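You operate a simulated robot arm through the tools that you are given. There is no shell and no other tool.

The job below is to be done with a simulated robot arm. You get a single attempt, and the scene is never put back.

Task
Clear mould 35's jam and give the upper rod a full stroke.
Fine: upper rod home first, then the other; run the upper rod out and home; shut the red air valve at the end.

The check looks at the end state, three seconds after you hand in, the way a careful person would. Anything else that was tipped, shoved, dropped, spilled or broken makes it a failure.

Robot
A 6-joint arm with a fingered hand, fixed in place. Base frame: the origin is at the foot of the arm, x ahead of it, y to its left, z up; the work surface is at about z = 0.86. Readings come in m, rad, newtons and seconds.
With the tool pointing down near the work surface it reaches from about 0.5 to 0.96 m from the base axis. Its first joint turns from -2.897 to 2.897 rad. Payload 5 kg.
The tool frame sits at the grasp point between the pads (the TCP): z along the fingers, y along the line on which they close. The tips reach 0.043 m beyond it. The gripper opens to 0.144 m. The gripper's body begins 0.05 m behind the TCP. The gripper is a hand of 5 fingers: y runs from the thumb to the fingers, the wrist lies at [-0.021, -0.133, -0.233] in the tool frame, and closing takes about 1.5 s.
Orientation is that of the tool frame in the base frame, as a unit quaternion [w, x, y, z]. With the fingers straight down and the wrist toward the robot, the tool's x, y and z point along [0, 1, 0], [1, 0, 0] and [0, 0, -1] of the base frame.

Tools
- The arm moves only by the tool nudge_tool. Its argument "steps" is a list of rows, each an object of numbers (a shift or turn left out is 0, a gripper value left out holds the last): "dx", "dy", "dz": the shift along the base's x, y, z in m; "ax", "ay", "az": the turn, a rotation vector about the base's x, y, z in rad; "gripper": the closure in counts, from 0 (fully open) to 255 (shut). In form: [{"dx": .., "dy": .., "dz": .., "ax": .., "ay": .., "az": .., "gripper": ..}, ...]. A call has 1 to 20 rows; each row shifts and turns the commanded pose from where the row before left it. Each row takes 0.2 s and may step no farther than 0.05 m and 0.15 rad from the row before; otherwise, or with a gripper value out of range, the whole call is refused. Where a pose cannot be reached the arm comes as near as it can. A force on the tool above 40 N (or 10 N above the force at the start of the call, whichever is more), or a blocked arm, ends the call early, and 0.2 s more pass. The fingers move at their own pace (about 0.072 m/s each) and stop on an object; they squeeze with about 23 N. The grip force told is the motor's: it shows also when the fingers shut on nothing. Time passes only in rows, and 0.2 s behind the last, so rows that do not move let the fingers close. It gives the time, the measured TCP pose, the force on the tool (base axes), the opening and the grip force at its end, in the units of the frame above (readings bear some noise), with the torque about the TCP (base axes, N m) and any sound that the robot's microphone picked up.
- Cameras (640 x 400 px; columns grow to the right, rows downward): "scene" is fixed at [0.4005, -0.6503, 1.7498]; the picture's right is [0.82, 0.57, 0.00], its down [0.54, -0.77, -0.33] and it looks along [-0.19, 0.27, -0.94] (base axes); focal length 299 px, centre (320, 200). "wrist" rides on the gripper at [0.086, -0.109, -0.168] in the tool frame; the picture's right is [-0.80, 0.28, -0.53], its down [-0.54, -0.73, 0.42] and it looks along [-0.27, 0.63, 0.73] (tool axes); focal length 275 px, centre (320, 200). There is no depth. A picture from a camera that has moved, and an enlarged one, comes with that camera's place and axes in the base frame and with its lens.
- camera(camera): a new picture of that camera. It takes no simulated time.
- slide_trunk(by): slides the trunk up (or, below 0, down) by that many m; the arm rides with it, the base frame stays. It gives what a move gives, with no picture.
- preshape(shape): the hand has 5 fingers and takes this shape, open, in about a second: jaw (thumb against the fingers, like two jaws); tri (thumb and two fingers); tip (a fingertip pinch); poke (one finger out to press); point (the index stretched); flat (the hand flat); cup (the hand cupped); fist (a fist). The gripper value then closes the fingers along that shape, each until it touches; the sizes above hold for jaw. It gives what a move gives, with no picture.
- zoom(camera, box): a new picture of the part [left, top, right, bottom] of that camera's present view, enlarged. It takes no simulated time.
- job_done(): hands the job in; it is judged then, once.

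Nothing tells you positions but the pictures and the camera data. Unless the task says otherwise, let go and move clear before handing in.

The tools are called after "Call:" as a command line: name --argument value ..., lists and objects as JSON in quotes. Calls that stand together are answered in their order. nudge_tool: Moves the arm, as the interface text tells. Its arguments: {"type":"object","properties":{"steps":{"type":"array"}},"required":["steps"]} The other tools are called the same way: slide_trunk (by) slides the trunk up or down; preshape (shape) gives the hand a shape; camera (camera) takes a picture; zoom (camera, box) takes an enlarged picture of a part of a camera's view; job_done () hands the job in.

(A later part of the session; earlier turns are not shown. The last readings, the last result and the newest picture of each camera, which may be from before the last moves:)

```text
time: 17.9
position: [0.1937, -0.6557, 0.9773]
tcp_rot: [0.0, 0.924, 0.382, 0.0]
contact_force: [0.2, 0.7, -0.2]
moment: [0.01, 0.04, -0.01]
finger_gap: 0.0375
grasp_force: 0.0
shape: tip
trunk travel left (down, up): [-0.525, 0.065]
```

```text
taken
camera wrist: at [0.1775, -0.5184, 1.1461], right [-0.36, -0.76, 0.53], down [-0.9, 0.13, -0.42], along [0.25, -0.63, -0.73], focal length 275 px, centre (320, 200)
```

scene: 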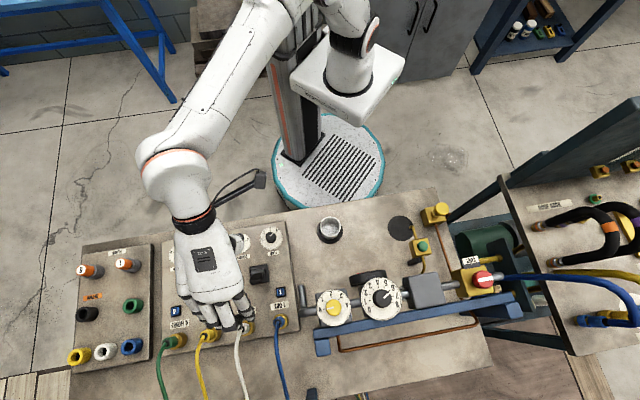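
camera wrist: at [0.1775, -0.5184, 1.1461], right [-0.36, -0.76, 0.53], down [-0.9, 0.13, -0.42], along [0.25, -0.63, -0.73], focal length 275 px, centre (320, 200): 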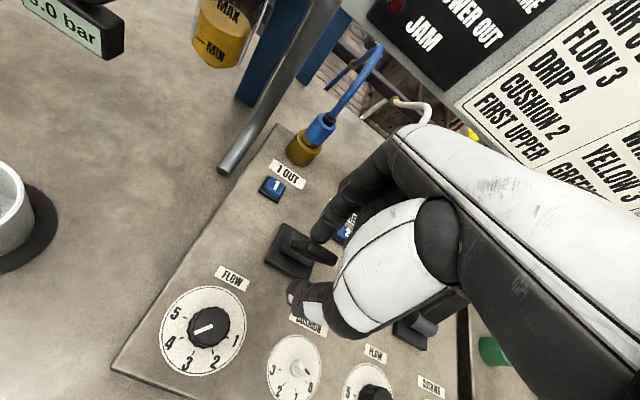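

The JAM lamp went out and lever 1 has moved. I'll zoom in on the lever and then rise to see the lamps.

Call:
zoom --camera "wrist" --box '[240, 170, 400, 300]'

Call:
zoom --camera "wrist" --box '[340, 0, 640, 150]'

Call:
zoom --camera "scene" --box '[165, 220, 305, 350]'

```text
3.08 times, centred on (320, 235) of wrist
camera zoom: at [0.1775, -0.5184, 1.1461], right [-0.36, -0.76, 0.53], down [-0.9, 0.13, -0.42], along [0.25, -0.63, -0.73], focal length 847 px, centre (320, 92)
```

zoom: 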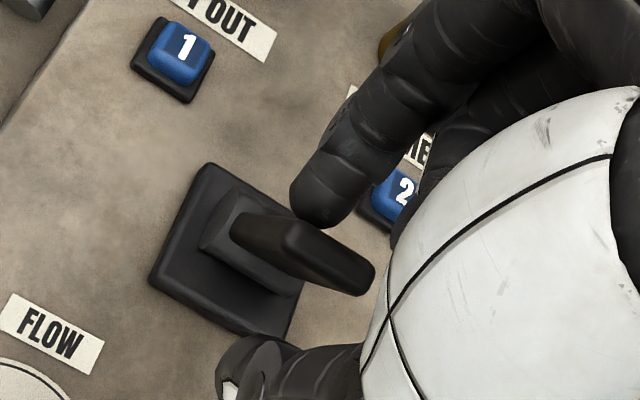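

```text
2.13 times, centred on (490, 75) of wrist
camera zoom: at [0.1775, -0.5184, 1.1461], right [-0.36, -0.76, 0.53], down [-0.9, 0.13, -0.42], along [0.25, -0.63, -0.73], focal length 587 px, centre (-43, 467)
```

zoom: 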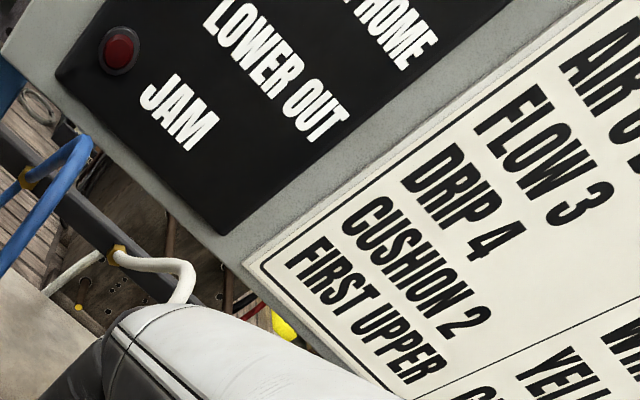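

```text
3.08 times, centred on (235, 285) of scene
camera zoom: at [0.4005, -0.6503, 1.7498], right [0.82, 0.57, 0.0], down [0.54, -0.77, -0.33], along [-0.19, 0.27, -0.94], focal length 921 px, centre (582, -62)
```

zoom: 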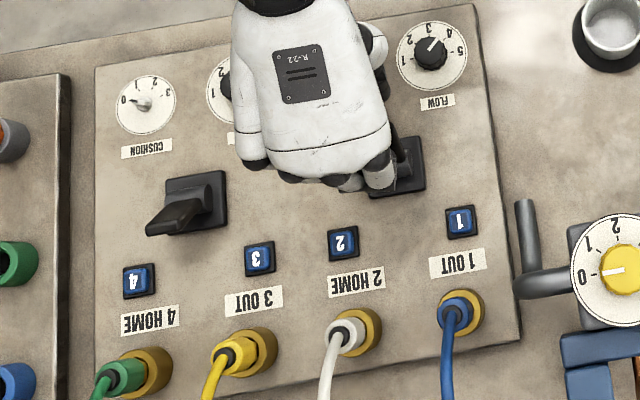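

Lever 1 now leans toward the robot. I'll ease off the handle, rise, and read the lamps.

Call:
nudge_tool --steps '[{"dx": 0.0035, "dy": -0.0035}, {"dz": 0.03}, {"dz": 0.04}, {"dz": 0.04}, {"dz": 0.04}, {}]'

Call:
camera --camera "wrist"

Call:
zoom --camera "scene" --box '[165, 220, 305, 350]'

```text
time: 19.3
position: [0.1968, -0.6612, 1.1273]
tcp_rot: [-0.001, 0.924, 0.382, 0.0]
contact_force: [-0.2, 0.7, 0.1]
moment: [-0.02, 0.0, 0.0]
finger_gap: 0.0377
grasp_force: 0.1
shape: tip
trunk travel left (down, up): [-0.525, 0.065]
```

```text
taken
camera wrist: at [0.1809, -0.5221, 1.2956], right [-0.36, -0.76, 0.53], down [-0.9, 0.13, -0.42], along [0.25, -0.63, -0.73], focal length 275 px, centre (320, 200)
```

wrist: 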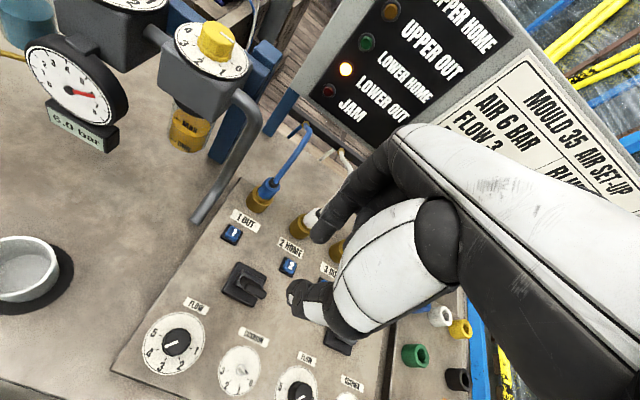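

```text
3.08 times, centred on (235, 285) of scene
camera zoom: at [0.4005, -0.6503, 1.7498], right [0.82, 0.57, 0.0], down [0.54, -0.77, -0.33], along [-0.19, 0.27, -0.94], focal length 921 px, centre (582, -62)
```

zoom: 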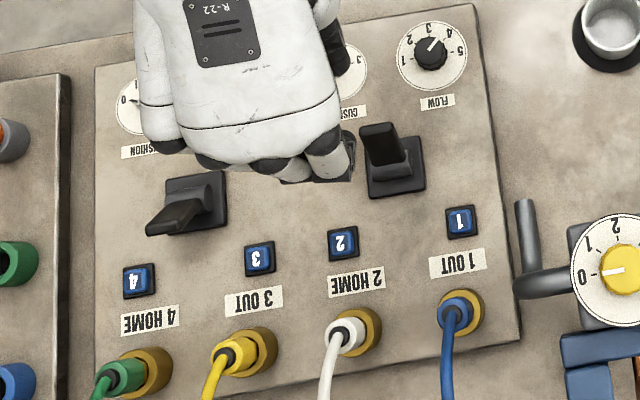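

Lever 1 leans toward the robot and JAM is off, but the UPPER HOME lamp is out of frame. I'll rise more to see it.

Call:
nudge_tool --steps '[{"dz": 0.04, "dx": -0.02, "dy": 0.02}, {"dz": 0.04, "dx": -0.02, "dy": 0.02}, {"dz": 0.04, "dx": -0.02, "dy": 0.02}, {"dz": 0.02, "dx": -0.02, "dy": 0.02}]'

Call:
camera --camera "wrist"

```text
time: 20.3
position: [0.1165, -0.5798, 1.2668]
tcp_rot: [-0.001, 0.924, 0.382, 0.0]
contact_force: [-1.0, 0.6, -0.5]
moment: [-0.05, 0.01, -0.03]
finger_gap: 0.0376
grasp_force: 0.1
shape: tip
trunk travel left (down, up): [-0.525, 0.065]
```

```text
taken
camera wrist: at [0.1012, -0.4411, 1.4355], right [-0.36, -0.76, 0.53], down [-0.9, 0.13, -0.42], along [0.25, -0.63, -0.73], focal length 275 px, centre (320, 200)
```

wrist: 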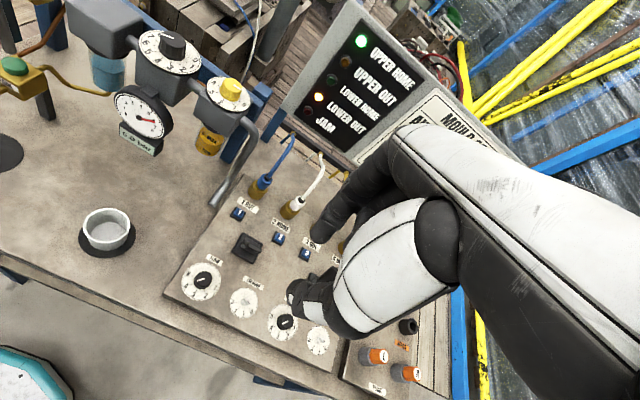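

UPPER HOME is lit, JAM is off and LOWER OUT is still lit, so the order is right. Lever 2's handle tip is at about (0.10, -0.82, 0.953). I'll move above it with the fingers opened slightly.

Call:
nudge_tool --steps '[{"dx": -0.002, "dy": -0.0348, "dz": -0.02, "gripper": 130}, {"dx": -0.002, "dy": -0.0348, "dz": -0.02}, {"dx": -0.002, "dy": -0.0348, "dz": -0.02}, {"dx": -0.002, "dy": -0.0348, "dz": -0.02}, {"dx": -0.002, "dy": -0.0348, "dz": -0.02}, {"dx": -0.002, "dy": -0.0348, "dz": -0.02}, {"dx": -0.002, "dy": -0.0348, "dz": -0.02}, {}]'

Call:
camera --camera "wrist"

Call:
zoom --camera "scene" --box '[60, 220, 300, 370]'

```text
time: 22.1
position: [0.1028, -0.8077, 1.1194]
tcp_rot: [0.0, 0.925, 0.38, 0.0]
contact_force: [0.6, -0.4, 0.3]
moment: [0.01, -0.02, 0.01]
finger_gap: 0.0704
grasp_force: 0.1
shape: tip
out of reach, approached as far as the arm can: row 7
trunk travel left (down, up): [-0.525, 0.065]
```

```text
taken
camera wrist: at [0.0877, -0.6691, 1.2887], right [-0.36, -0.76, 0.53], down [-0.9, 0.13, -0.42], along [0.25, -0.63, -0.73], focal length 275 px, centre (320, 200)
```

wrist: 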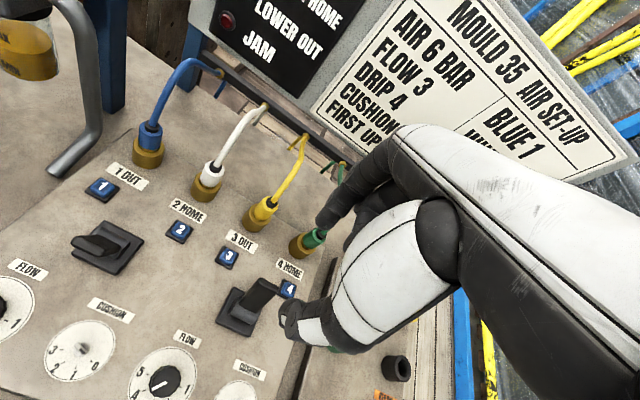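

```text
2.67 times, centred on (180, 295) of scene
camera zoom: at [0.4005, -0.6503, 1.7498], right [0.82, 0.57, 0.0], down [0.54, -0.77, -0.33], along [-0.19, 0.27, -0.94], focal length 798 px, centre (693, -53)
```

zoom: 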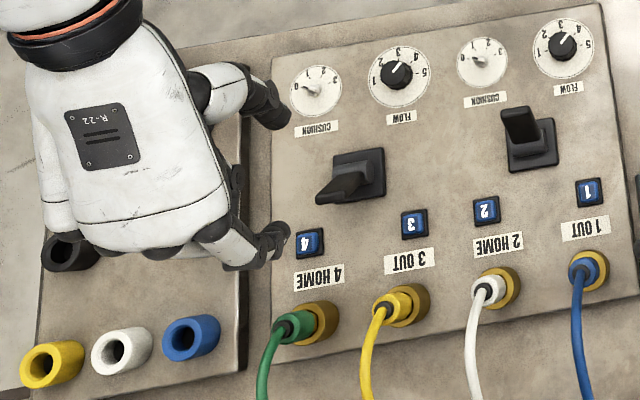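

Row 7 was out of reach with the trunk this high. I'll back off upward, then lower the trunk so the shoulder is closer to the work level.

Call:
nudge_tool --steps '[{"dx": -0.01, "dy": 0.03, "dz": 0.03}, {"dx": -0.01, "dy": 0.03, "dz": 0.035}, {"dx": -0.01, "dy": 0.03, "dz": 0.035}, {"dx": 0, "dy": 0.02, "dz": 0.04}, {"dx": 0, "dy": 0.0, "dz": 0.04}, {"dx": 0, "dy": 0.0, "dz": 0.03}]'

Call:
slide_trunk --by -0.2

Call:
camera --camera "scene"

Call:
camera --camera "wrist"

```text
time: 23.5
position: [0.0731, -0.698, 1.3304]
tcp_rot: [-0.001, 0.925, 0.381, 0.0]
contact_force: [0.8, 0.1, -0.8]
moment: [0.02, 0.02, 0.01]
finger_gap: 0.0704
grasp_force: 0.2
shape: tip
trunk travel left (down, up): [-0.525, 0.065]
```

```text
time: 25.7
position: [0.074, -0.6951, 1.1315]
tcp_rot: [0.0, 0.924, 0.381, 0.0]
contact_force: [0.6, -0.1, 0.1]
moment: [0.02, 0.0, 0.02]
finger_gap: 0.0704
grasp_force: 0.0
shape: tip
trunk travel left (down, up): [-0.325, 0.265]
```

```text
taken
```

scene: 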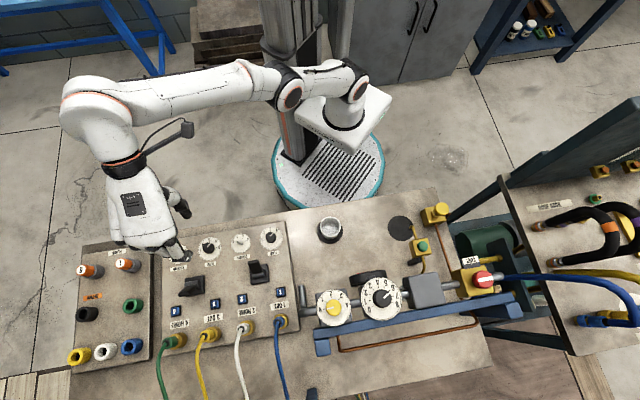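

```text
taken
camera wrist: at [0.0577, -0.5572, 1.2997], right [-0.36, -0.76, 0.53], down [-0.9, 0.13, -0.42], along [0.25, -0.63, -0.73], focal length 275 px, centre (320, 200)
```

wrist: 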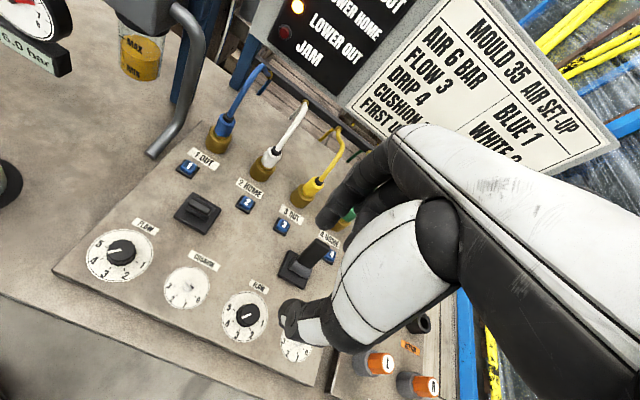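

The trunk is 0.2 m lower with plenty of travel left. Now I'll move above lever 2 again.

Call:
nudge_tool --steps '[{"dx": 0.0071, "dy": -0.0322}, {"dx": 0.0071, "dy": -0.0322}, {"dx": 0.0071, "dy": -0.0322}, {"dx": 0.0072, "dy": -0.0322}, {}]'

Call:
camera --camera "wrist"

Call:
zoom --camera "scene" --box '[60, 220, 300, 370]'

```text
time: 26.9
position: [0.1071, -0.7378, 1.0735]
tcp_rot: [0.0, 0.924, 0.381, 0.0]
contact_force: [0.4, -0.3, 0.2]
moment: [0.03, -0.04, 0.02]
finger_gap: 0.0703
grasp_force: 0.0
shape: tip
out of reach, approached as far as the arm can: row 1, 2, 3, 4
trunk travel left (down, up): [-0.325, 0.265]
```

```text
taken
camera wrist: at [0.0919, -0.5998, 1.242], right [-0.36, -0.76, 0.53], down [-0.9, 0.13, -0.42], along [0.25, -0.63, -0.73], focal length 275 px, centre (320, 200)
```

wrist: 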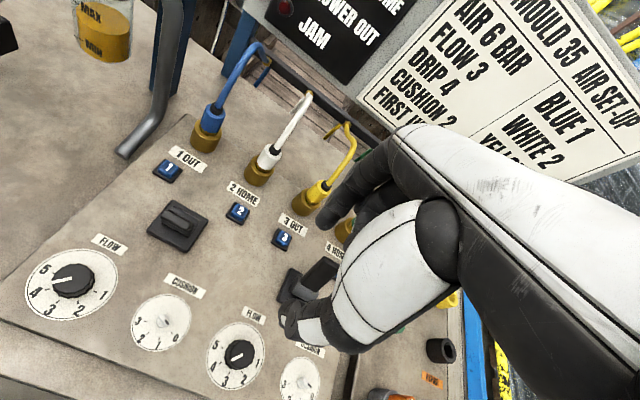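

```text
2.67 times, centred on (180, 295) of scene
camera zoom: at [0.4005, -0.6503, 1.7498], right [0.82, 0.57, 0.0], down [0.54, -0.77, -0.33], along [-0.19, 0.27, -0.94], focal length 798 px, centre (693, -53)
```

zoom: 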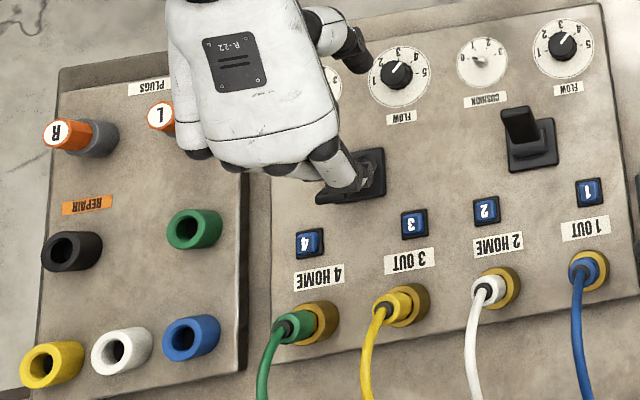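

Lowering the trunk made reach worse. I'll put it back to the original height, then turn the hand more radially so the arm can reach lever 2.

Call:
slide_trunk --by 0.2

Call:
nudge_tool --steps '[{"az": -0.12, "dy": -0.02, "dz": -0.02}, {"az": -0.12, "dy": -0.02, "dz": -0.025}, {"az": -0.11, "dy": -0.02, "dz": -0.035}, {"dy": -0.02, "dz": -0.035}, {"dy": -0.006, "dz": -0.03}, {}]'

Call:
camera --camera "wrist"

Call:
zoom --camera "scene" --box '[60, 220, 300, 370]'

```text
time: 29.0
position: [0.1078, -0.7373, 1.2734]
tcp_rot: [0.0, 0.925, 0.381, 0.0]
contact_force: [-0.1, 0.2, 0.0]
moment: [-0.02, -0.01, 0.0]
finger_gap: 0.0704
grasp_force: 0.1
shape: tip
trunk travel left (down, up): [-0.525, 0.065]
```

```text
time: 30.4
position: [0.1078, -0.8236, 1.1293]
tcp_rot: [0.001, 0.977, 0.214, 0.001]
contact_force: [0.7, -0.4, 0.2]
moment: [0.02, -0.02, 0.01]
finger_gap: 0.0702
grasp_force: 0.1
shape: tip
trunk travel left (down, up): [-0.525, 0.065]
```

```text
taken
camera wrist: at [0.1397, -0.6885, 1.297], right [-0.6, -0.59, 0.54], down [-0.8, 0.43, -0.42], along [0.02, -0.68, -0.73], focal length 275 px, centre (320, 200)
```

wrist: 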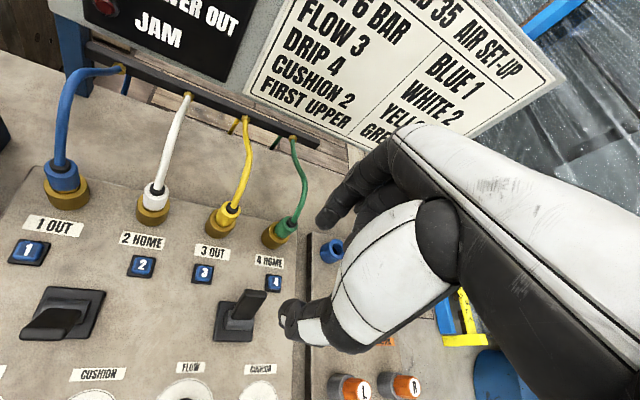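

```text
2.67 times, centred on (180, 295) of scene
camera zoom: at [0.4005, -0.6503, 1.7498], right [0.82, 0.57, 0.0], down [0.54, -0.77, -0.33], along [-0.19, 0.27, -0.94], focal length 798 px, centre (693, -53)
```

zoom: 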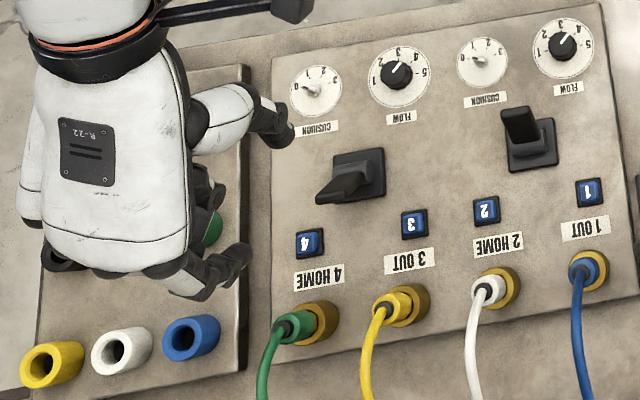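

The TCP is above lever 2 and the geometry matches. Reach improves lower down, so I'll descend to just above the handle, turn the hand back square to the panel, and check clearance to the green hose.

Call:
nudge_tool --steps '[{"dz": -0.03, "dx": -0.002, "gripper": 150}, {"dz": -0.03, "dx": -0.002}, {"dz": -0.03, "dx": -0.002}, {"az": 0.12}, {"az": 0.12}, {"az": 0.11}, {}]'

Call:
camera --camera "wrist"

Call:
zoom --camera "scene" --box '[60, 220, 300, 370]'

```text
time: 32.0
position: [0.1016, -0.8237, 1.0394]
tcp_rot: [0.0, 0.924, 0.382, 0.0]
contact_force: [0.1, -0.1, 0.4]
moment: [0.02, 0.03, 0.02]
finger_gap: 0.0601
grasp_force: 0.2
shape: tip
trunk travel left (down, up): [-0.525, 0.065]
```

```text
taken
camera wrist: at [0.0854, -0.6851, 1.207], right [-0.36, -0.76, 0.53], down [-0.9, 0.13, -0.42], along [0.25, -0.63, -0.73], focal length 275 px, centre (320, 200)
```

wrist: 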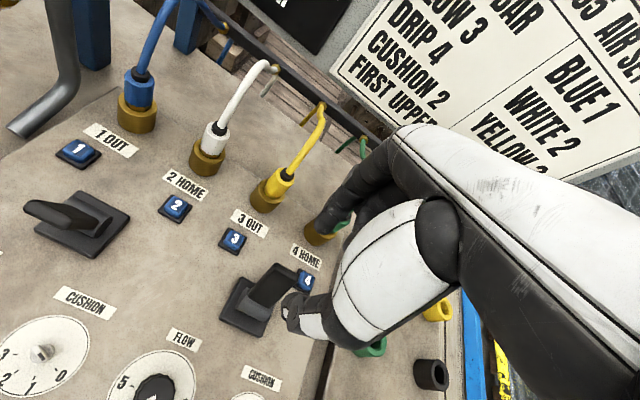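

```text
2.67 times, centred on (180, 295) of scene
camera zoom: at [0.4005, -0.6503, 1.7498], right [0.82, 0.57, 0.0], down [0.54, -0.77, -0.33], along [-0.19, 0.27, -0.94], focal length 798 px, centre (693, -53)
```

zoom: 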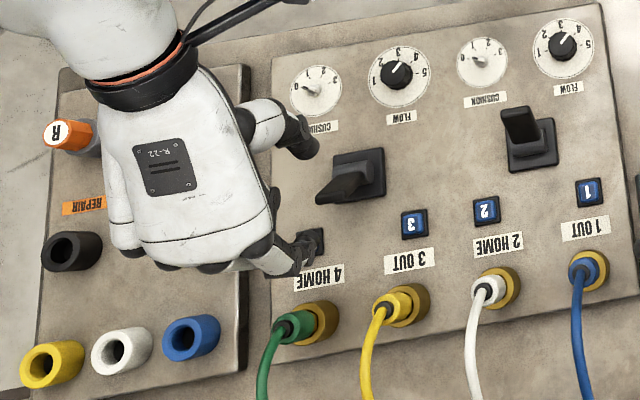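

I'm square over lever 2 with the same relative position as I had for lever 1. I'll descend, narrow the fingers, and check.

Call:
nudge_tool --steps '[{"dz": -0.025}, {"dz": -0.023}, {"dz": -0.015}, {"gripper": 190}, {"gripper": 190}, {"gripper": 190}]'

Call:
camera --camera "wrist"

Call:
zoom --camera "wrist" --box '[200, 150, 440, 350]'

```text
time: 33.4
position: [0.1014, -0.8236, 0.9763]
tcp_rot: [0.001, 0.924, 0.381, 0.0]
contact_force: [0.4, 1.0, -0.1]
moment: [-0.03, -0.03, -0.01]
finger_gap: 0.0375
grasp_force: 0.0
shape: tip
trunk travel left (down, up): [-0.525, 0.065]
```

```text
taken
camera wrist: at [0.0858, -0.6854, 1.1445], right [-0.36, -0.76, 0.53], down [-0.9, 0.13, -0.42], along [0.25, -0.63, -0.73], focal length 275 px, centre (320, 200)
```

wrist: 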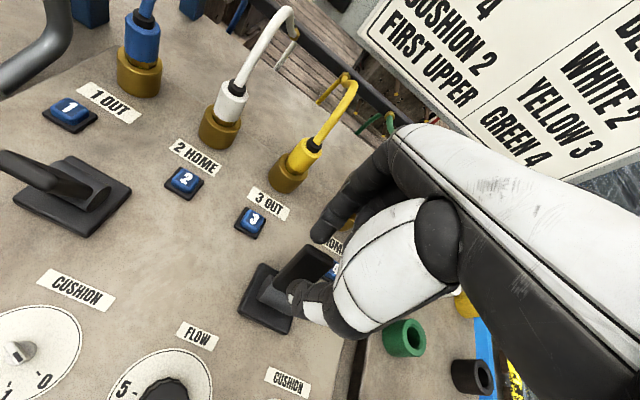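

```text
2.00 times, centred on (320, 250) of wrist
camera zoom: at [0.0858, -0.6854, 1.1445], right [-0.36, -0.76, 0.53], down [-0.9, 0.13, -0.42], along [0.25, -0.63, -0.73], focal length 551 px, centre (320, 100)
```

zoom: 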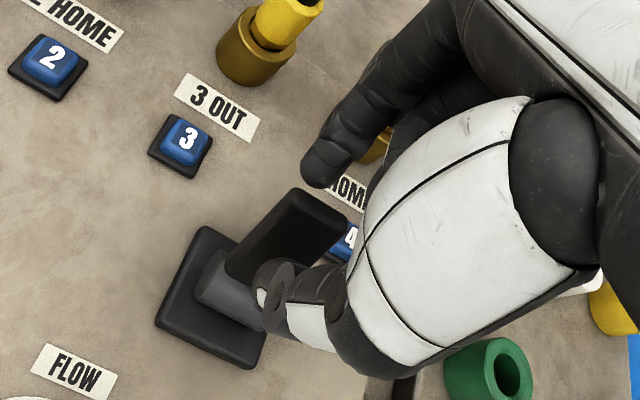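

The view matches the lever 1 setup. With the upper rod confirmed home, I'll pull lever 2 toward the robot, ease off and rise to read the lamps.

Call:
nudge_tool --steps '[{"dx": -0.0078, "dy": 0.0078}, {"dx": -0.0078, "dy": 0.0078}, {"dx": -0.0078, "dy": 0.0078}, {"dx": -0.0078, "dy": 0.0078}, {"dx": -0.0078, "dy": 0.0078}]'

Call:
camera --camera "wrist"

Call:
nudge_tool --steps '[{"dx": 0.0035, "dy": -0.0035}, {"dz": 0.03}, {"dz": 0.04}, {"dx": -0.02, "dy": 0.02, "dz": 0.04}, {"dx": -0.02, "dy": 0.02, "dz": 0.04}, {"dx": -0.01, "dy": 0.03, "dz": 0.04}, {"dx": 0.0, "dy": 0.03, "dz": 0.04}, {"dx": 0.0, "dy": 0.03, "dz": 0.04}, {}]'

Call:
camera --camera "wrist"

Call:
zoom --camera "scene" --box '[60, 220, 300, 370]'

```text
time: 34.6
position: [0.0639, -0.785, 0.9756]
tcp_rot: [0.0, 0.924, 0.381, 0.0]
contact_force: [0.3, -0.8, -0.3]
moment: [0.03, -0.03, -0.03]
finger_gap: 0.0376
grasp_force: 0.0
shape: tip
trunk travel left (down, up): [-0.525, 0.065]
```

```text
taken
camera wrist: at [0.0469, -0.6465, 1.1438], right [-0.36, -0.76, 0.53], down [-0.9, 0.13, -0.42], along [0.25, -0.63, -0.73], focal length 275 px, centre (320, 200)
```

wrist: 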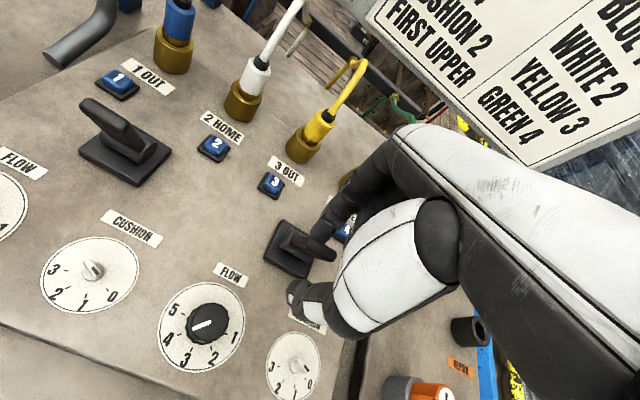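

```text
refused: row 6 steps farther than a row can; nothing moved
```

```text
taken
camera wrist: at [0.0469, -0.6465, 1.1438], right [-0.36, -0.76, 0.53], down [-0.9, 0.13, -0.42], along [0.25, -0.63, -0.73], focal length 275 px, centre (320, 200)
```

wrist: 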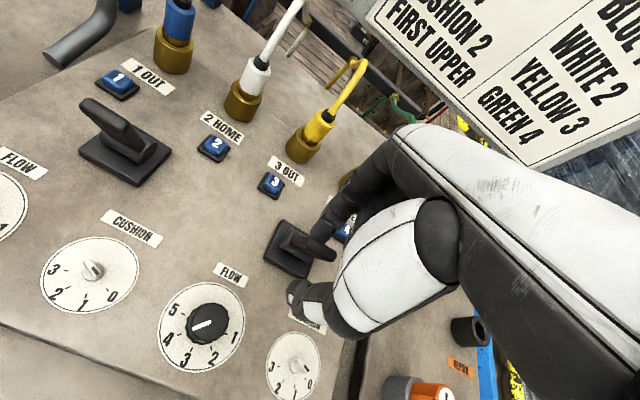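

```text
2.67 times, centred on (180, 295) of scene
camera zoom: at [0.4005, -0.6503, 1.7498], right [0.82, 0.57, 0.0], down [0.54, -0.77, -0.33], along [-0.19, 0.27, -0.94], focal length 798 px, centre (693, -53)
```

zoom: 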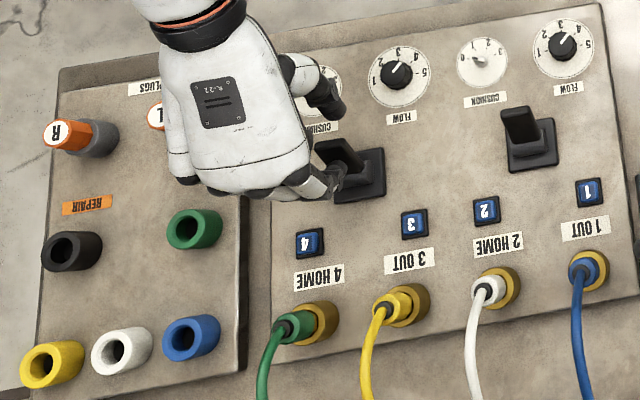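

Lever 2 is now toward the robot. My retreat call was refused because one row stepped too far, so I'll redo it with smaller steps and read the lamps.

Call:
nudge_tool --steps '[{"dx": 0.0035, "dy": -0.0035}, {"dz": 0.03}, {"dz": 0.04}, {"dx": -0.01, "dy": 0.02, "dz": 0.04}, {"dx": -0.01, "dy": 0.02, "dz": 0.04}, {"dx": 0.01, "dy": 0.03, "dz": 0.03}, {"dx": 0.02, "dy": 0.03, "dz": 0.03}, {"dx": 0.03, "dy": 0.03, "dz": 0.02}, {"dx": 0.03, "dy": 0.03, "dz": 0.02}, {"dx": 0.03, "dy": 0.02, "dz": 0.02}, {}]'

Call:
camera --camera "wrist"

Call:
zoom --camera "scene" --box '[60, 220, 300, 370]'

```text
time: 37.0
position: [0.1659, -0.6089, 1.2455]
tcp_rot: [0.0, 0.925, 0.381, -0.001]
contact_force: [0.4, -0.3, -1.4]
moment: [-0.03, 0.01, -0.01]
finger_gap: 0.0372
grasp_force: 0.1
shape: tip
trunk travel left (down, up): [-0.525, 0.065]
```

```text
taken
camera wrist: at [0.1501, -0.4706, 1.4138], right [-0.36, -0.76, 0.53], down [-0.9, 0.13, -0.42], along [0.25, -0.63, -0.73], focal length 275 px, centre (320, 200)
```

wrist: 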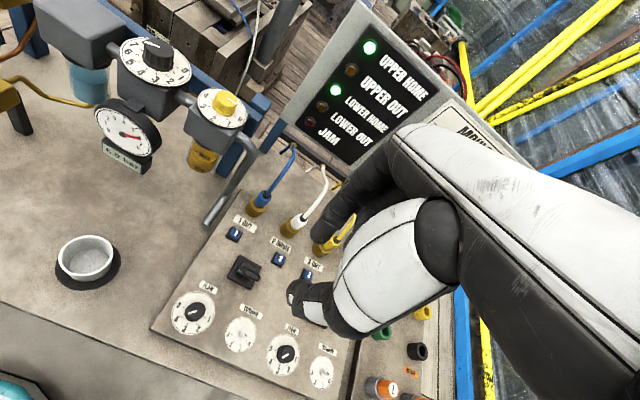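

```text
2.67 times, centred on (180, 295) of scene
camera zoom: at [0.4005, -0.6503, 1.7498], right [0.82, 0.57, 0.0], down [0.54, -0.77, -0.33], along [-0.19, 0.27, -0.94], focal length 798 px, centre (693, -53)
```

zoom: 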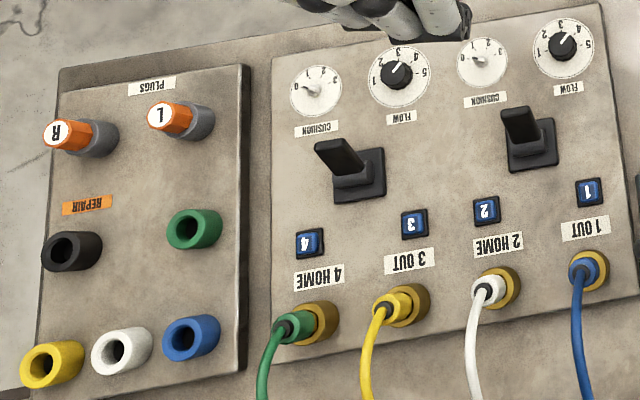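

UPPER HOME and LOWER HOME are both lit and JAM is off. Next is the full stroke: I'll go back above lever 1, which now leans toward the robot, to push it away.

Call:
nudge_tool --steps '[{"dx": 0.0104, "dy": -0.0174, "dz": -0.03, "gripper": 150}, {"dx": 0.0105, "dy": -0.0174, "dz": -0.035}, {"dx": 0.0105, "dy": -0.0174, "dz": -0.035}, {"dz": -0.04}, {"dz": -0.04}, {"dz": -0.025}, {}]'

Call:
camera --camera "wrist"

Call:
zoom --camera "scene" --box '[140, 210, 310, 350]'

```text
time: 38.6
position: [0.1972, -0.6611, 1.0397]
tcp_rot: [0.001, 0.925, 0.381, -0.001]
contact_force: [0.3, 0.8, -0.3]
moment: [-0.05, 0.01, -0.03]
finger_gap: 0.0589
grasp_force: 0.0
shape: tip
trunk travel left (down, up): [-0.525, 0.065]
```

```text
taken
camera wrist: at [0.1814, -0.5222, 1.2085], right [-0.36, -0.76, 0.54], down [-0.9, 0.13, -0.42], along [0.25, -0.63, -0.73], focal length 275 px, centre (320, 200)
```

wrist: 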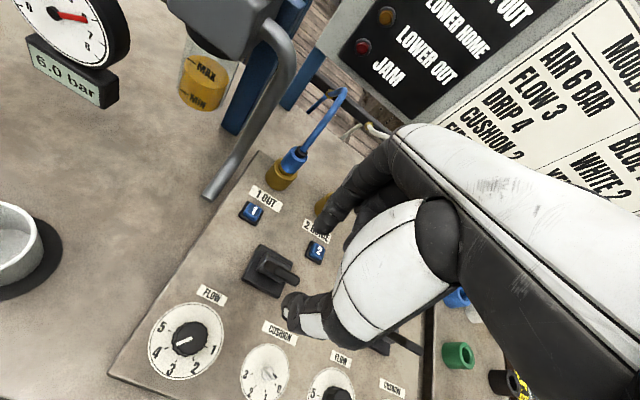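

```text
2.86 times, centred on (225, 280) of scene
camera zoom: at [0.4005, -0.6503, 1.7498], right [0.82, 0.57, 0.0], down [0.54, -0.77, -0.33], along [-0.19, 0.27, -0.94], focal length 855 px, centre (591, -29)
```

zoom: 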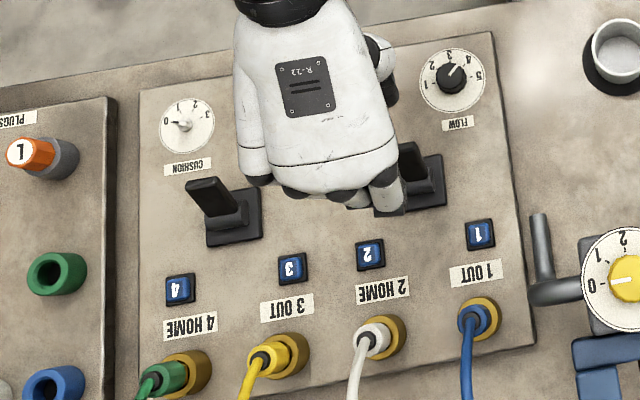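

The handle is centred between the fingers. I'll descend, narrow the fingers and push lever 1 away from the robot in small steps.

Call:
nudge_tool --steps '[{"dz": -0.025}, {"dz": -0.023}, {"dz": -0.015}, {"gripper": 190}, {"gripper": 190}, {"gripper": 190}]'

Call:
zoom --camera "wrist" --box '[200, 150, 440, 350]'

```text
time: 40.0
position: [0.1977, -0.6606, 0.9764]
tcp_rot: [0.0, 0.924, 0.381, 0.0]
contact_force: [0.2, -0.7, 1.0]
moment: [0.0, -0.01, -0.04]
finger_gap: 0.0374
grasp_force: 0.0
shape: tip
trunk travel left (down, up): [-0.525, 0.065]
```

```text
2.00 times, centred on (320, 250) of wrist
camera zoom: at [0.1817, -0.5225, 1.1459], right [-0.36, -0.76, 0.53], down [-0.9, 0.13, -0.42], along [0.25, -0.63, -0.73], focal length 551 px, centre (320, 100)
```

zoom: 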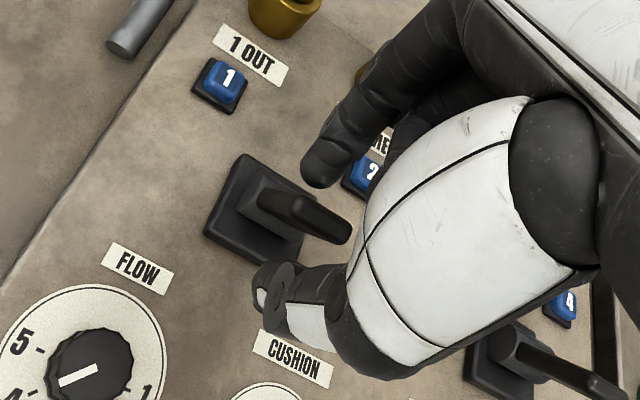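

Call:
nudge_tool --steps '[{"dx": 0.0078, "dy": -0.0078}, {"dx": 0.0078, "dy": -0.0078}, {"dx": 0.0078, "dy": -0.0078}, {"dx": 0.0078, "dy": -0.0078}, {"dx": 0.0078, "dy": -0.0078}]'

Call:
camera --camera "wrist"

Call:
zoom --camera "scene" --box '[140, 210, 310, 350]'

```text
time: 41.2
position: [0.2371, -0.6996, 0.9771]
tcp_rot: [-0.001, 0.924, 0.381, -0.002]
contact_force: [0.0, 0.2, 0.0]
moment: [0.02, 0.03, -0.01]
finger_gap: 0.037
grasp_force: 0.2
shape: tip
trunk travel left (down, up): [-0.525, 0.065]
```

```text
taken
camera wrist: at [0.2209, -0.5613, 1.1461], right [-0.36, -0.76, 0.54], down [-0.9, 0.13, -0.42], along [0.25, -0.63, -0.73], focal length 275 px, centre (320, 200)
```

wrist: 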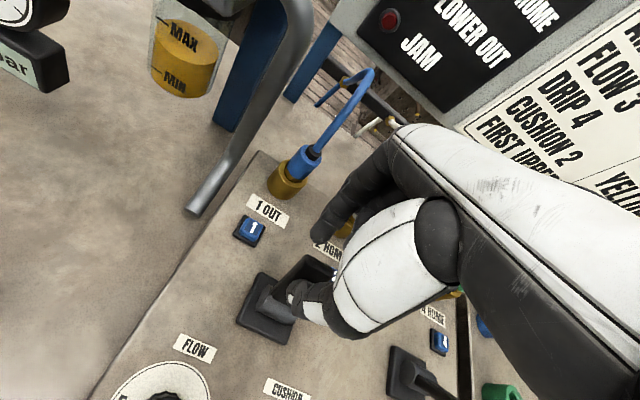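

```text
2.86 times, centred on (225, 280) of scene
camera zoom: at [0.4005, -0.6503, 1.7498], right [0.82, 0.57, 0.0], down [0.54, -0.77, -0.33], along [-0.19, 0.27, -0.94], focal length 855 px, centre (591, -29)
```

zoom: 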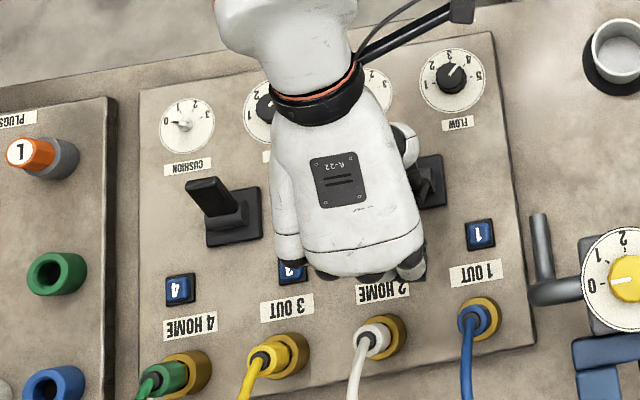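

Lever 1 is pushed away and JAM stays off. I'll ease off, rise and check for UPPER OUT.

Call:
nudge_tool --steps '[{"dx": -0.003, "dy": 0.003}, {"dz": 0.03}, {"dz": 0.04}, {"dx": -0.015, "dy": 0.015, "dz": 0.04}, {"dx": -0.015, "dy": 0.015, "dz": 0.04}, {"dx": -0.02, "dy": 0.02, "dz": 0.04}, {"dx": -0.02, "dy": 0.02, "dz": 0.04}, {"dz": 0.04}, {}]'

Call:
camera --camera "wrist"

Call:
zoom --camera "scene" --box '[140, 210, 310, 350]'

```text
time: 43.2
position: [0.1644, -0.6252, 1.2476]
tcp_rot: [0.0, 0.925, 0.381, -0.001]
contact_force: [-0.3, -0.4, 0.8]
moment: [0.01, -0.01, 0.0]
finger_gap: 0.0373
grasp_force: 0.1
shape: tip
trunk travel left (down, up): [-0.525, 0.065]
```

```text
taken
camera wrist: at [0.1478, -0.4882, 1.4166], right [-0.36, -0.76, 0.53], down [-0.9, 0.13, -0.42], along [0.25, -0.63, -0.73], focal length 275 px, centre (320, 200)
```

wrist: 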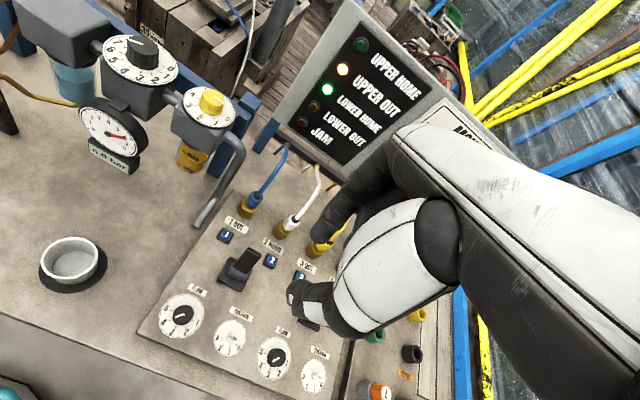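

```text
2.86 times, centred on (225, 280) of scene
camera zoom: at [0.4005, -0.6503, 1.7498], right [0.82, 0.57, 0.0], down [0.54, -0.77, -0.33], along [-0.19, 0.27, -0.94], focal length 855 px, centre (591, -29)
```

zoom: 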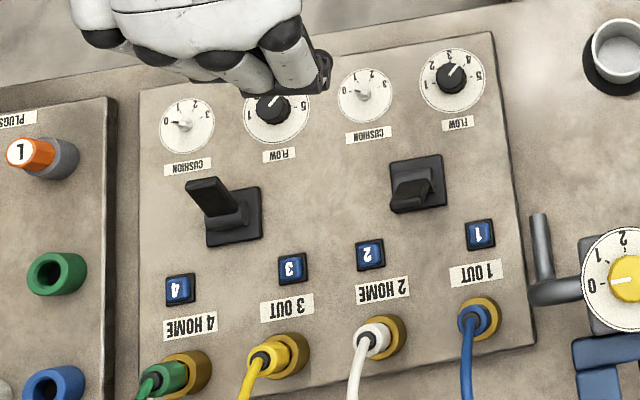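

UPPER OUT is lit with LOWER HOME. Now I'll return above lever 1 to pull it home.

Call:
nudge_tool --steps '[{"dx": 0.017, "dy": -0.0176, "dz": -0.03, "gripper": 150}, {"dx": 0.017, "dy": -0.0176, "dz": -0.035}, {"dx": 0.0165, "dy": -0.0176, "dz": -0.035}, {"dx": 0.0165, "dy": -0.0178, "dz": -0.035}, {"dz": -0.04}, {"dz": -0.033}, {}]'

Call:
camera --camera "wrist"

```text
time: 44.8
position: [0.231, -0.6973, 1.0399]
tcp_rot: [0.001, 0.925, 0.381, -0.001]
contact_force: [-0.3, 0.7, 0.2]
moment: [0.03, 0.02, 0.01]
finger_gap: 0.0589
grasp_force: 0.0
shape: tip
trunk travel left (down, up): [-0.525, 0.065]
```

```text
taken
camera wrist: at [0.2155, -0.5586, 1.2075], right [-0.36, -0.76, 0.54], down [-0.9, 0.13, -0.42], along [0.25, -0.63, -0.73], focal length 275 px, centre (320, 200)
```

wrist: 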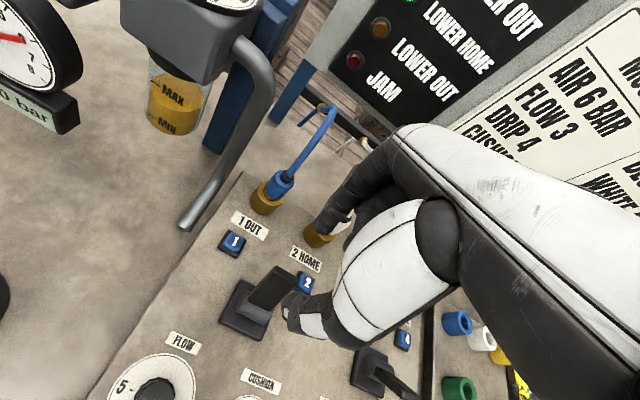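

The position matches the first pull. I'll descend, narrow the fingers and pull lever 1 home.

Call:
nudge_tool --steps '[{"dz": -0.025}, {"dz": -0.023}, {"dz": -0.015}, {"gripper": 190}, {"gripper": 190}, {"gripper": 190}, {"dx": -0.0078, "dy": 0.0078}, {"dx": -0.0078, "dy": 0.0078}, {"dx": -0.0078, "dy": 0.0078}, {"dx": -0.0078, "dy": 0.0078}, {"dx": -0.0078, "dy": 0.0078}]'

Call:
camera --camera "wrist"

```text
time: 47.2
position: [0.1912, -0.6577, 0.9767]
tcp_rot: [0.0, 0.925, 0.381, 0.0]
contact_force: [-0.1, -1.3, -0.3]
moment: [-0.02, 0.02, 0.0]
finger_gap: 0.0372
grasp_force: 0.0
shape: tip
trunk travel left (down, up): [-0.525, 0.065]
```

```text
taken
camera wrist: at [0.1751, -0.5195, 1.1453], right [-0.36, -0.76, 0.53], down [-0.9, 0.13, -0.42], along [0.25, -0.63, -0.73], focal length 275 px, centre (320, 200)
```

wrist: 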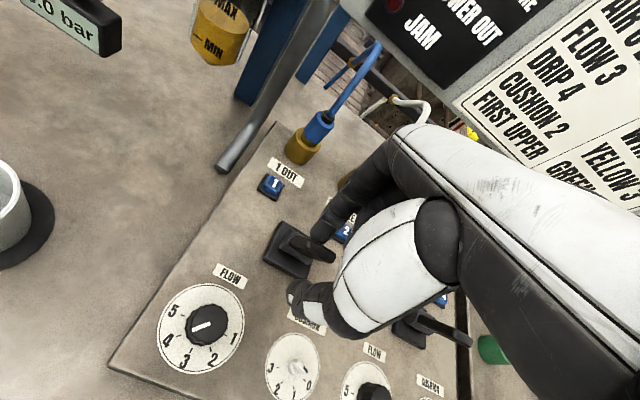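

Lever 1 is back toward the robot. I'll ease off and rise to confirm UPPER HOME.

Call:
nudge_tool --steps '[{"dx": 0.0035, "dy": -0.0035}, {"dz": 0.03}, {"dz": 0.04}, {"dz": 0.04}, {"dx": -0.01, "dy": 0.01, "dz": 0.04}, {"dx": -0.01, "dy": 0.01, "dz": 0.04}, {"dx": -0.01, "dy": 0.01, "dz": 0.04}, {"dz": 0.04}, {}]'

Call:
camera --camera "wrist"

Call:
camera --camera "scene"

```text
time: 49.2
position: [0.1658, -0.6328, 1.2474]
tcp_rot: [0.0, 0.924, 0.382, 0.0]
contact_force: [0.5, 0.1, 0.1]
moment: [-0.02, -0.01, 0.02]
finger_gap: 0.0374
grasp_force: 0.1
shape: tip
trunk travel left (down, up): [-0.525, 0.065]
```

```text
taken
camera wrist: at [0.1501, -0.4937, 1.4163], right [-0.36, -0.76, 0.53], down [-0.9, 0.13, -0.42], along [0.25, -0.63, -0.73], focal length 275 px, centre (320, 200)
```

wrist: 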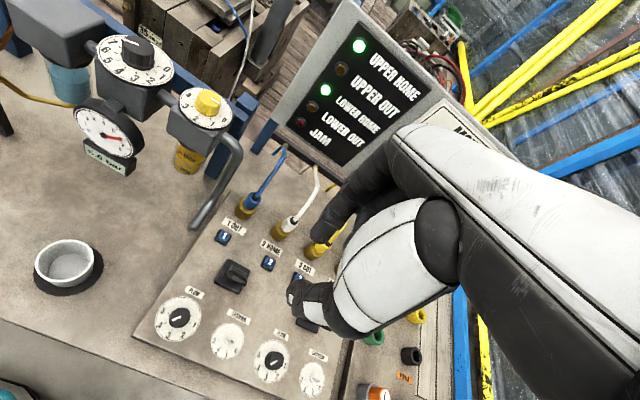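

```text
taken
```

scene: 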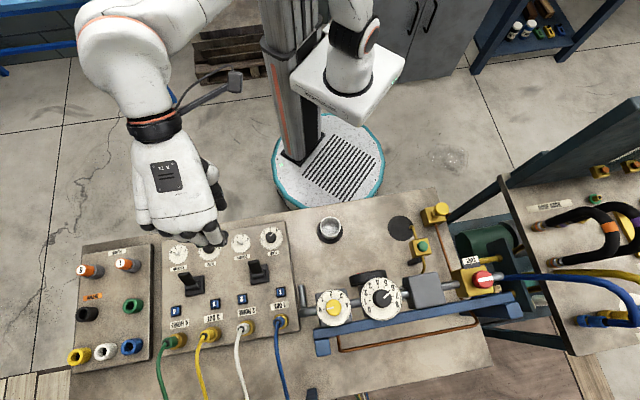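

The stroke is done: UPPER HOME and LOWER HOME are lit and JAM is off. Now the red air valve, whose knob top I place at about (0.648, -0.418, 1.12). I'll move the camera there for a close look first.

Call:
nudge_tool --steps '[{"dx": 0.038, "dy": 0.0228, "dz": 0.005}, {"dx": 0.038, "dy": 0.0228, "dz": 0.005}, {"dx": 0.038, "dy": 0.0228, "dz": 0.005}, {"dx": 0.038, "dy": 0.0228, "dz": 0.005}, {"dx": 0.038, "dy": 0.0228, "dz": 0.005}, {"dx": 0.038, "dy": 0.0228, "dz": 0.005}, {"dx": 0.038, "dy": 0.0228, "dz": 0.005}, {"dx": 0.038, "dy": 0.0228}, {"dx": 0.038, "dy": 0.0228}, {"dx": 0.03, "dy": 0.02}, {}]'

Call:
camera --camera "wrist"

Call:
camera --camera "scene"

```text
time: 51.6
position: [0.5369, -0.4057, 1.2833]
tcp_rot: [0.0, 0.925, 0.38, -0.001]
contact_force: [-0.5, 0.4, -0.3]
moment: [0.01, 0.02, 0.05]
finger_gap: 0.0373
grasp_force: 0.1
shape: tip
trunk travel left (down, up): [-0.525, 0.065]
```

```text
taken
camera wrist: at [0.5213, -0.2678, 1.4506], right [-0.36, -0.76, 0.54], down [-0.9, 0.13, -0.42], along [0.25, -0.63, -0.73], focal length 275 px, centre (320, 200)
```

wrist: 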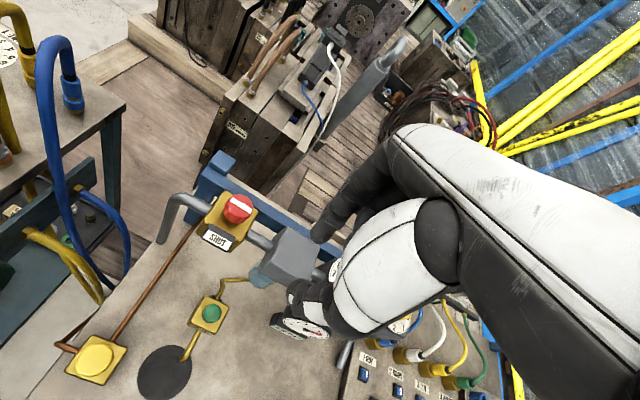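

```text
taken
```

scene: 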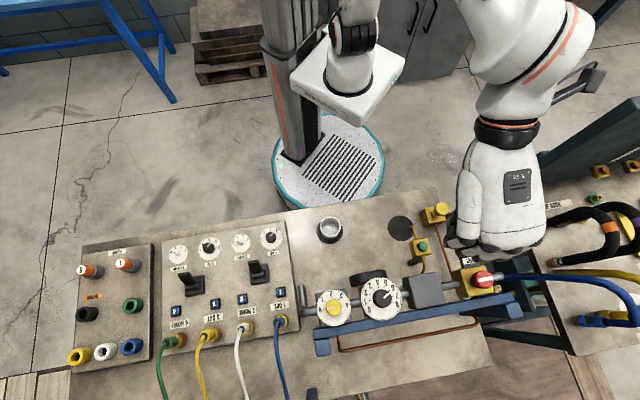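

Call:
zoom --camera "wrist" --box '[180, 170, 290, 270]'

Call:
zoom --camera "wrist" --box '[190, 20, 420, 170]'

Call:
zoom --camera "scene" --box '[440, 245, 530, 305]'

Call:
zoom --camera "wrist" --box '[50, 220, 270, 400]'

```text
4.00 times, centred on (235, 220) of wrist
camera zoom: at [0.5213, -0.2678, 1.4506], right [-0.36, -0.76, 0.54], down [-0.9, 0.13, -0.42], along [0.25, -0.63, -0.73], focal length 1101 px, centre (660, 120)
```

zoom: 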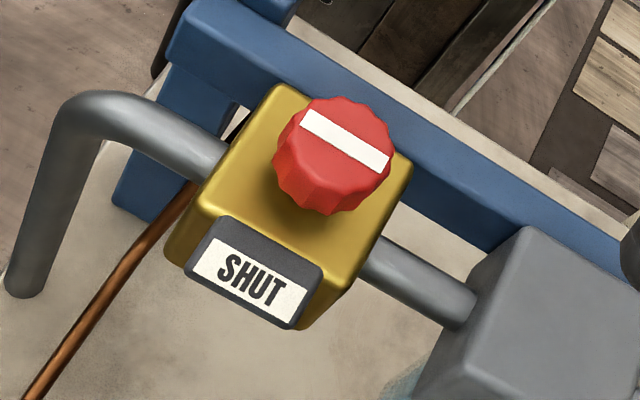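

```text
2.67 times, centred on (305, 95) of wrist
camera zoom: at [0.5213, -0.2678, 1.4506], right [-0.36, -0.76, 0.54], down [-0.9, 0.13, -0.42], along [0.25, -0.63, -0.73], focal length 734 px, centre (360, 480)
```

zoom: 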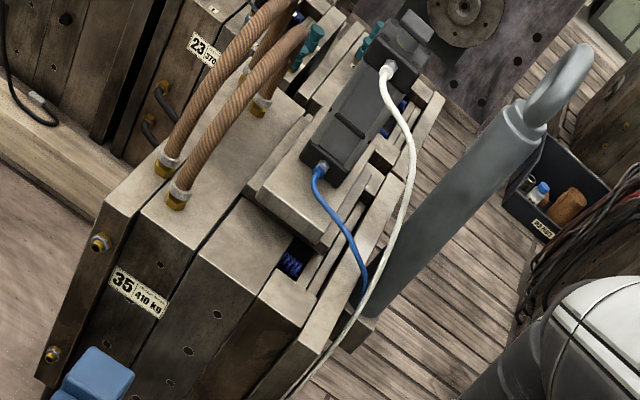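

```text
6.67 times, centred on (485, 275) of scene
camera zoom: at [0.4005, -0.6503, 1.7498], right [0.82, 0.57, 0.0], down [0.54, -0.77, -0.33], along [-0.19, 0.27, -0.94], focal length 1995 px, centre (-780, -300)
```

zoom: 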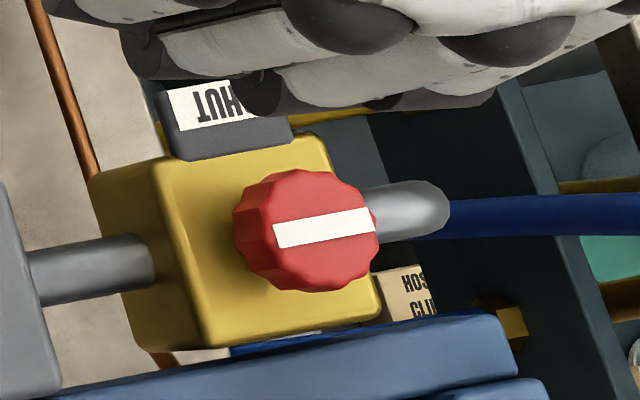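

```text
2.22 times, centred on (160, 310) of wrist
camera zoom: at [0.5213, -0.2678, 1.4506], right [-0.36, -0.76, 0.54], down [-0.9, 0.13, -0.42], along [0.25, -0.63, -0.73], focal length 612 px, centre (676, -44)
```

zoom: 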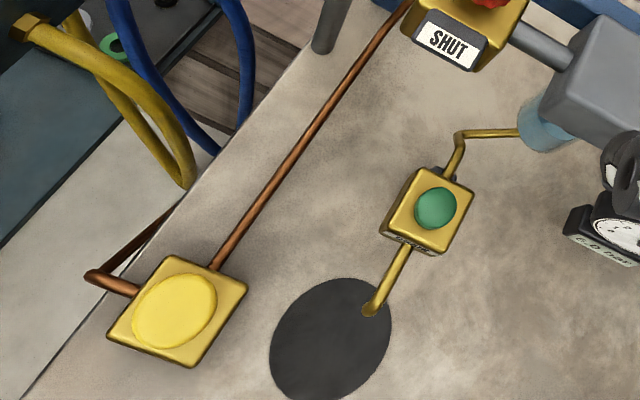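

The rods' lamps are good, and the red knob stands on top of the yellow body with its white bar in line with the pipe (open). The bar has to turn a quarter towards "SHUT". I'll turn the hand so a clockwise quarter turn stays within comfortable reach, and hover above the knob.

Call:
nudge_tool --steps '[{"az": 0.143, "dx": 0.01, "gripper": 150}, {"az": 0.143, "dx": 0.01}, {"az": 0.143, "dx": 0.015}, {"az": 0.143, "dx": 0.015}, {"az": 0.143, "dx": 0.02}, {"az": 0.143, "dx": 0.02, "dy": -0.006}, {"az": 0.143, "dx": 0.019, "dy": -0.006}, {}]'

Call:
camera --camera "wrist"

Call:
camera --camera "scene"

```text
time: 53.4
position: [0.6445, -0.417, 1.2816]
tcp_rot: [0.001, 0.628, 0.778, 0.0]
contact_force: [0.0, 0.1, 0.0]
moment: [0.0, 0.03, 0.0]
finger_gap: 0.0592
grasp_force: 0.1
shape: tip
trunk travel left (down, up): [-0.525, 0.065]
```

```text
taken
camera wrist: at [0.5202, -0.3553, 1.4502], right [0.45, -0.72, 0.54], down [-0.59, -0.68, -0.42], along [0.67, -0.13, -0.73], focal length 275 px, centre (320, 200)
```

wrist: 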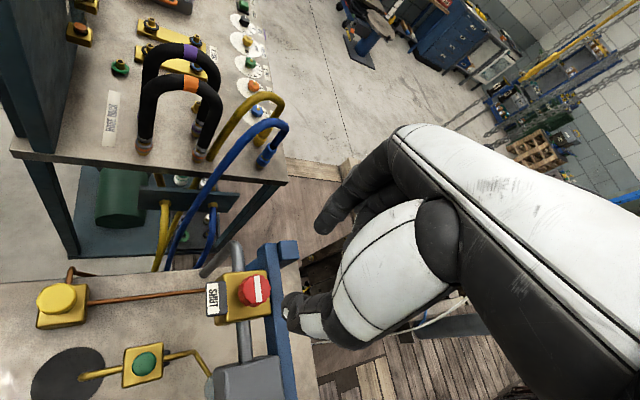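

```text
taken
```

scene: 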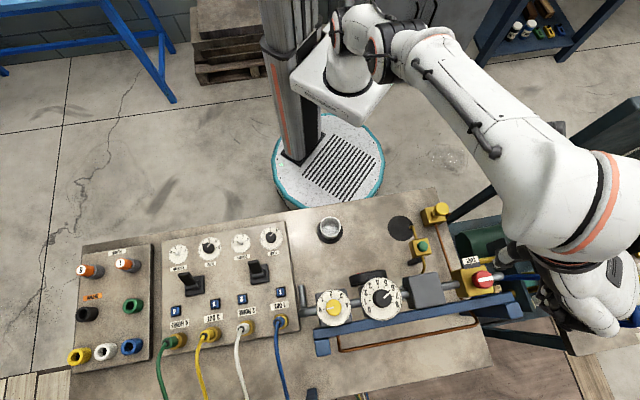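

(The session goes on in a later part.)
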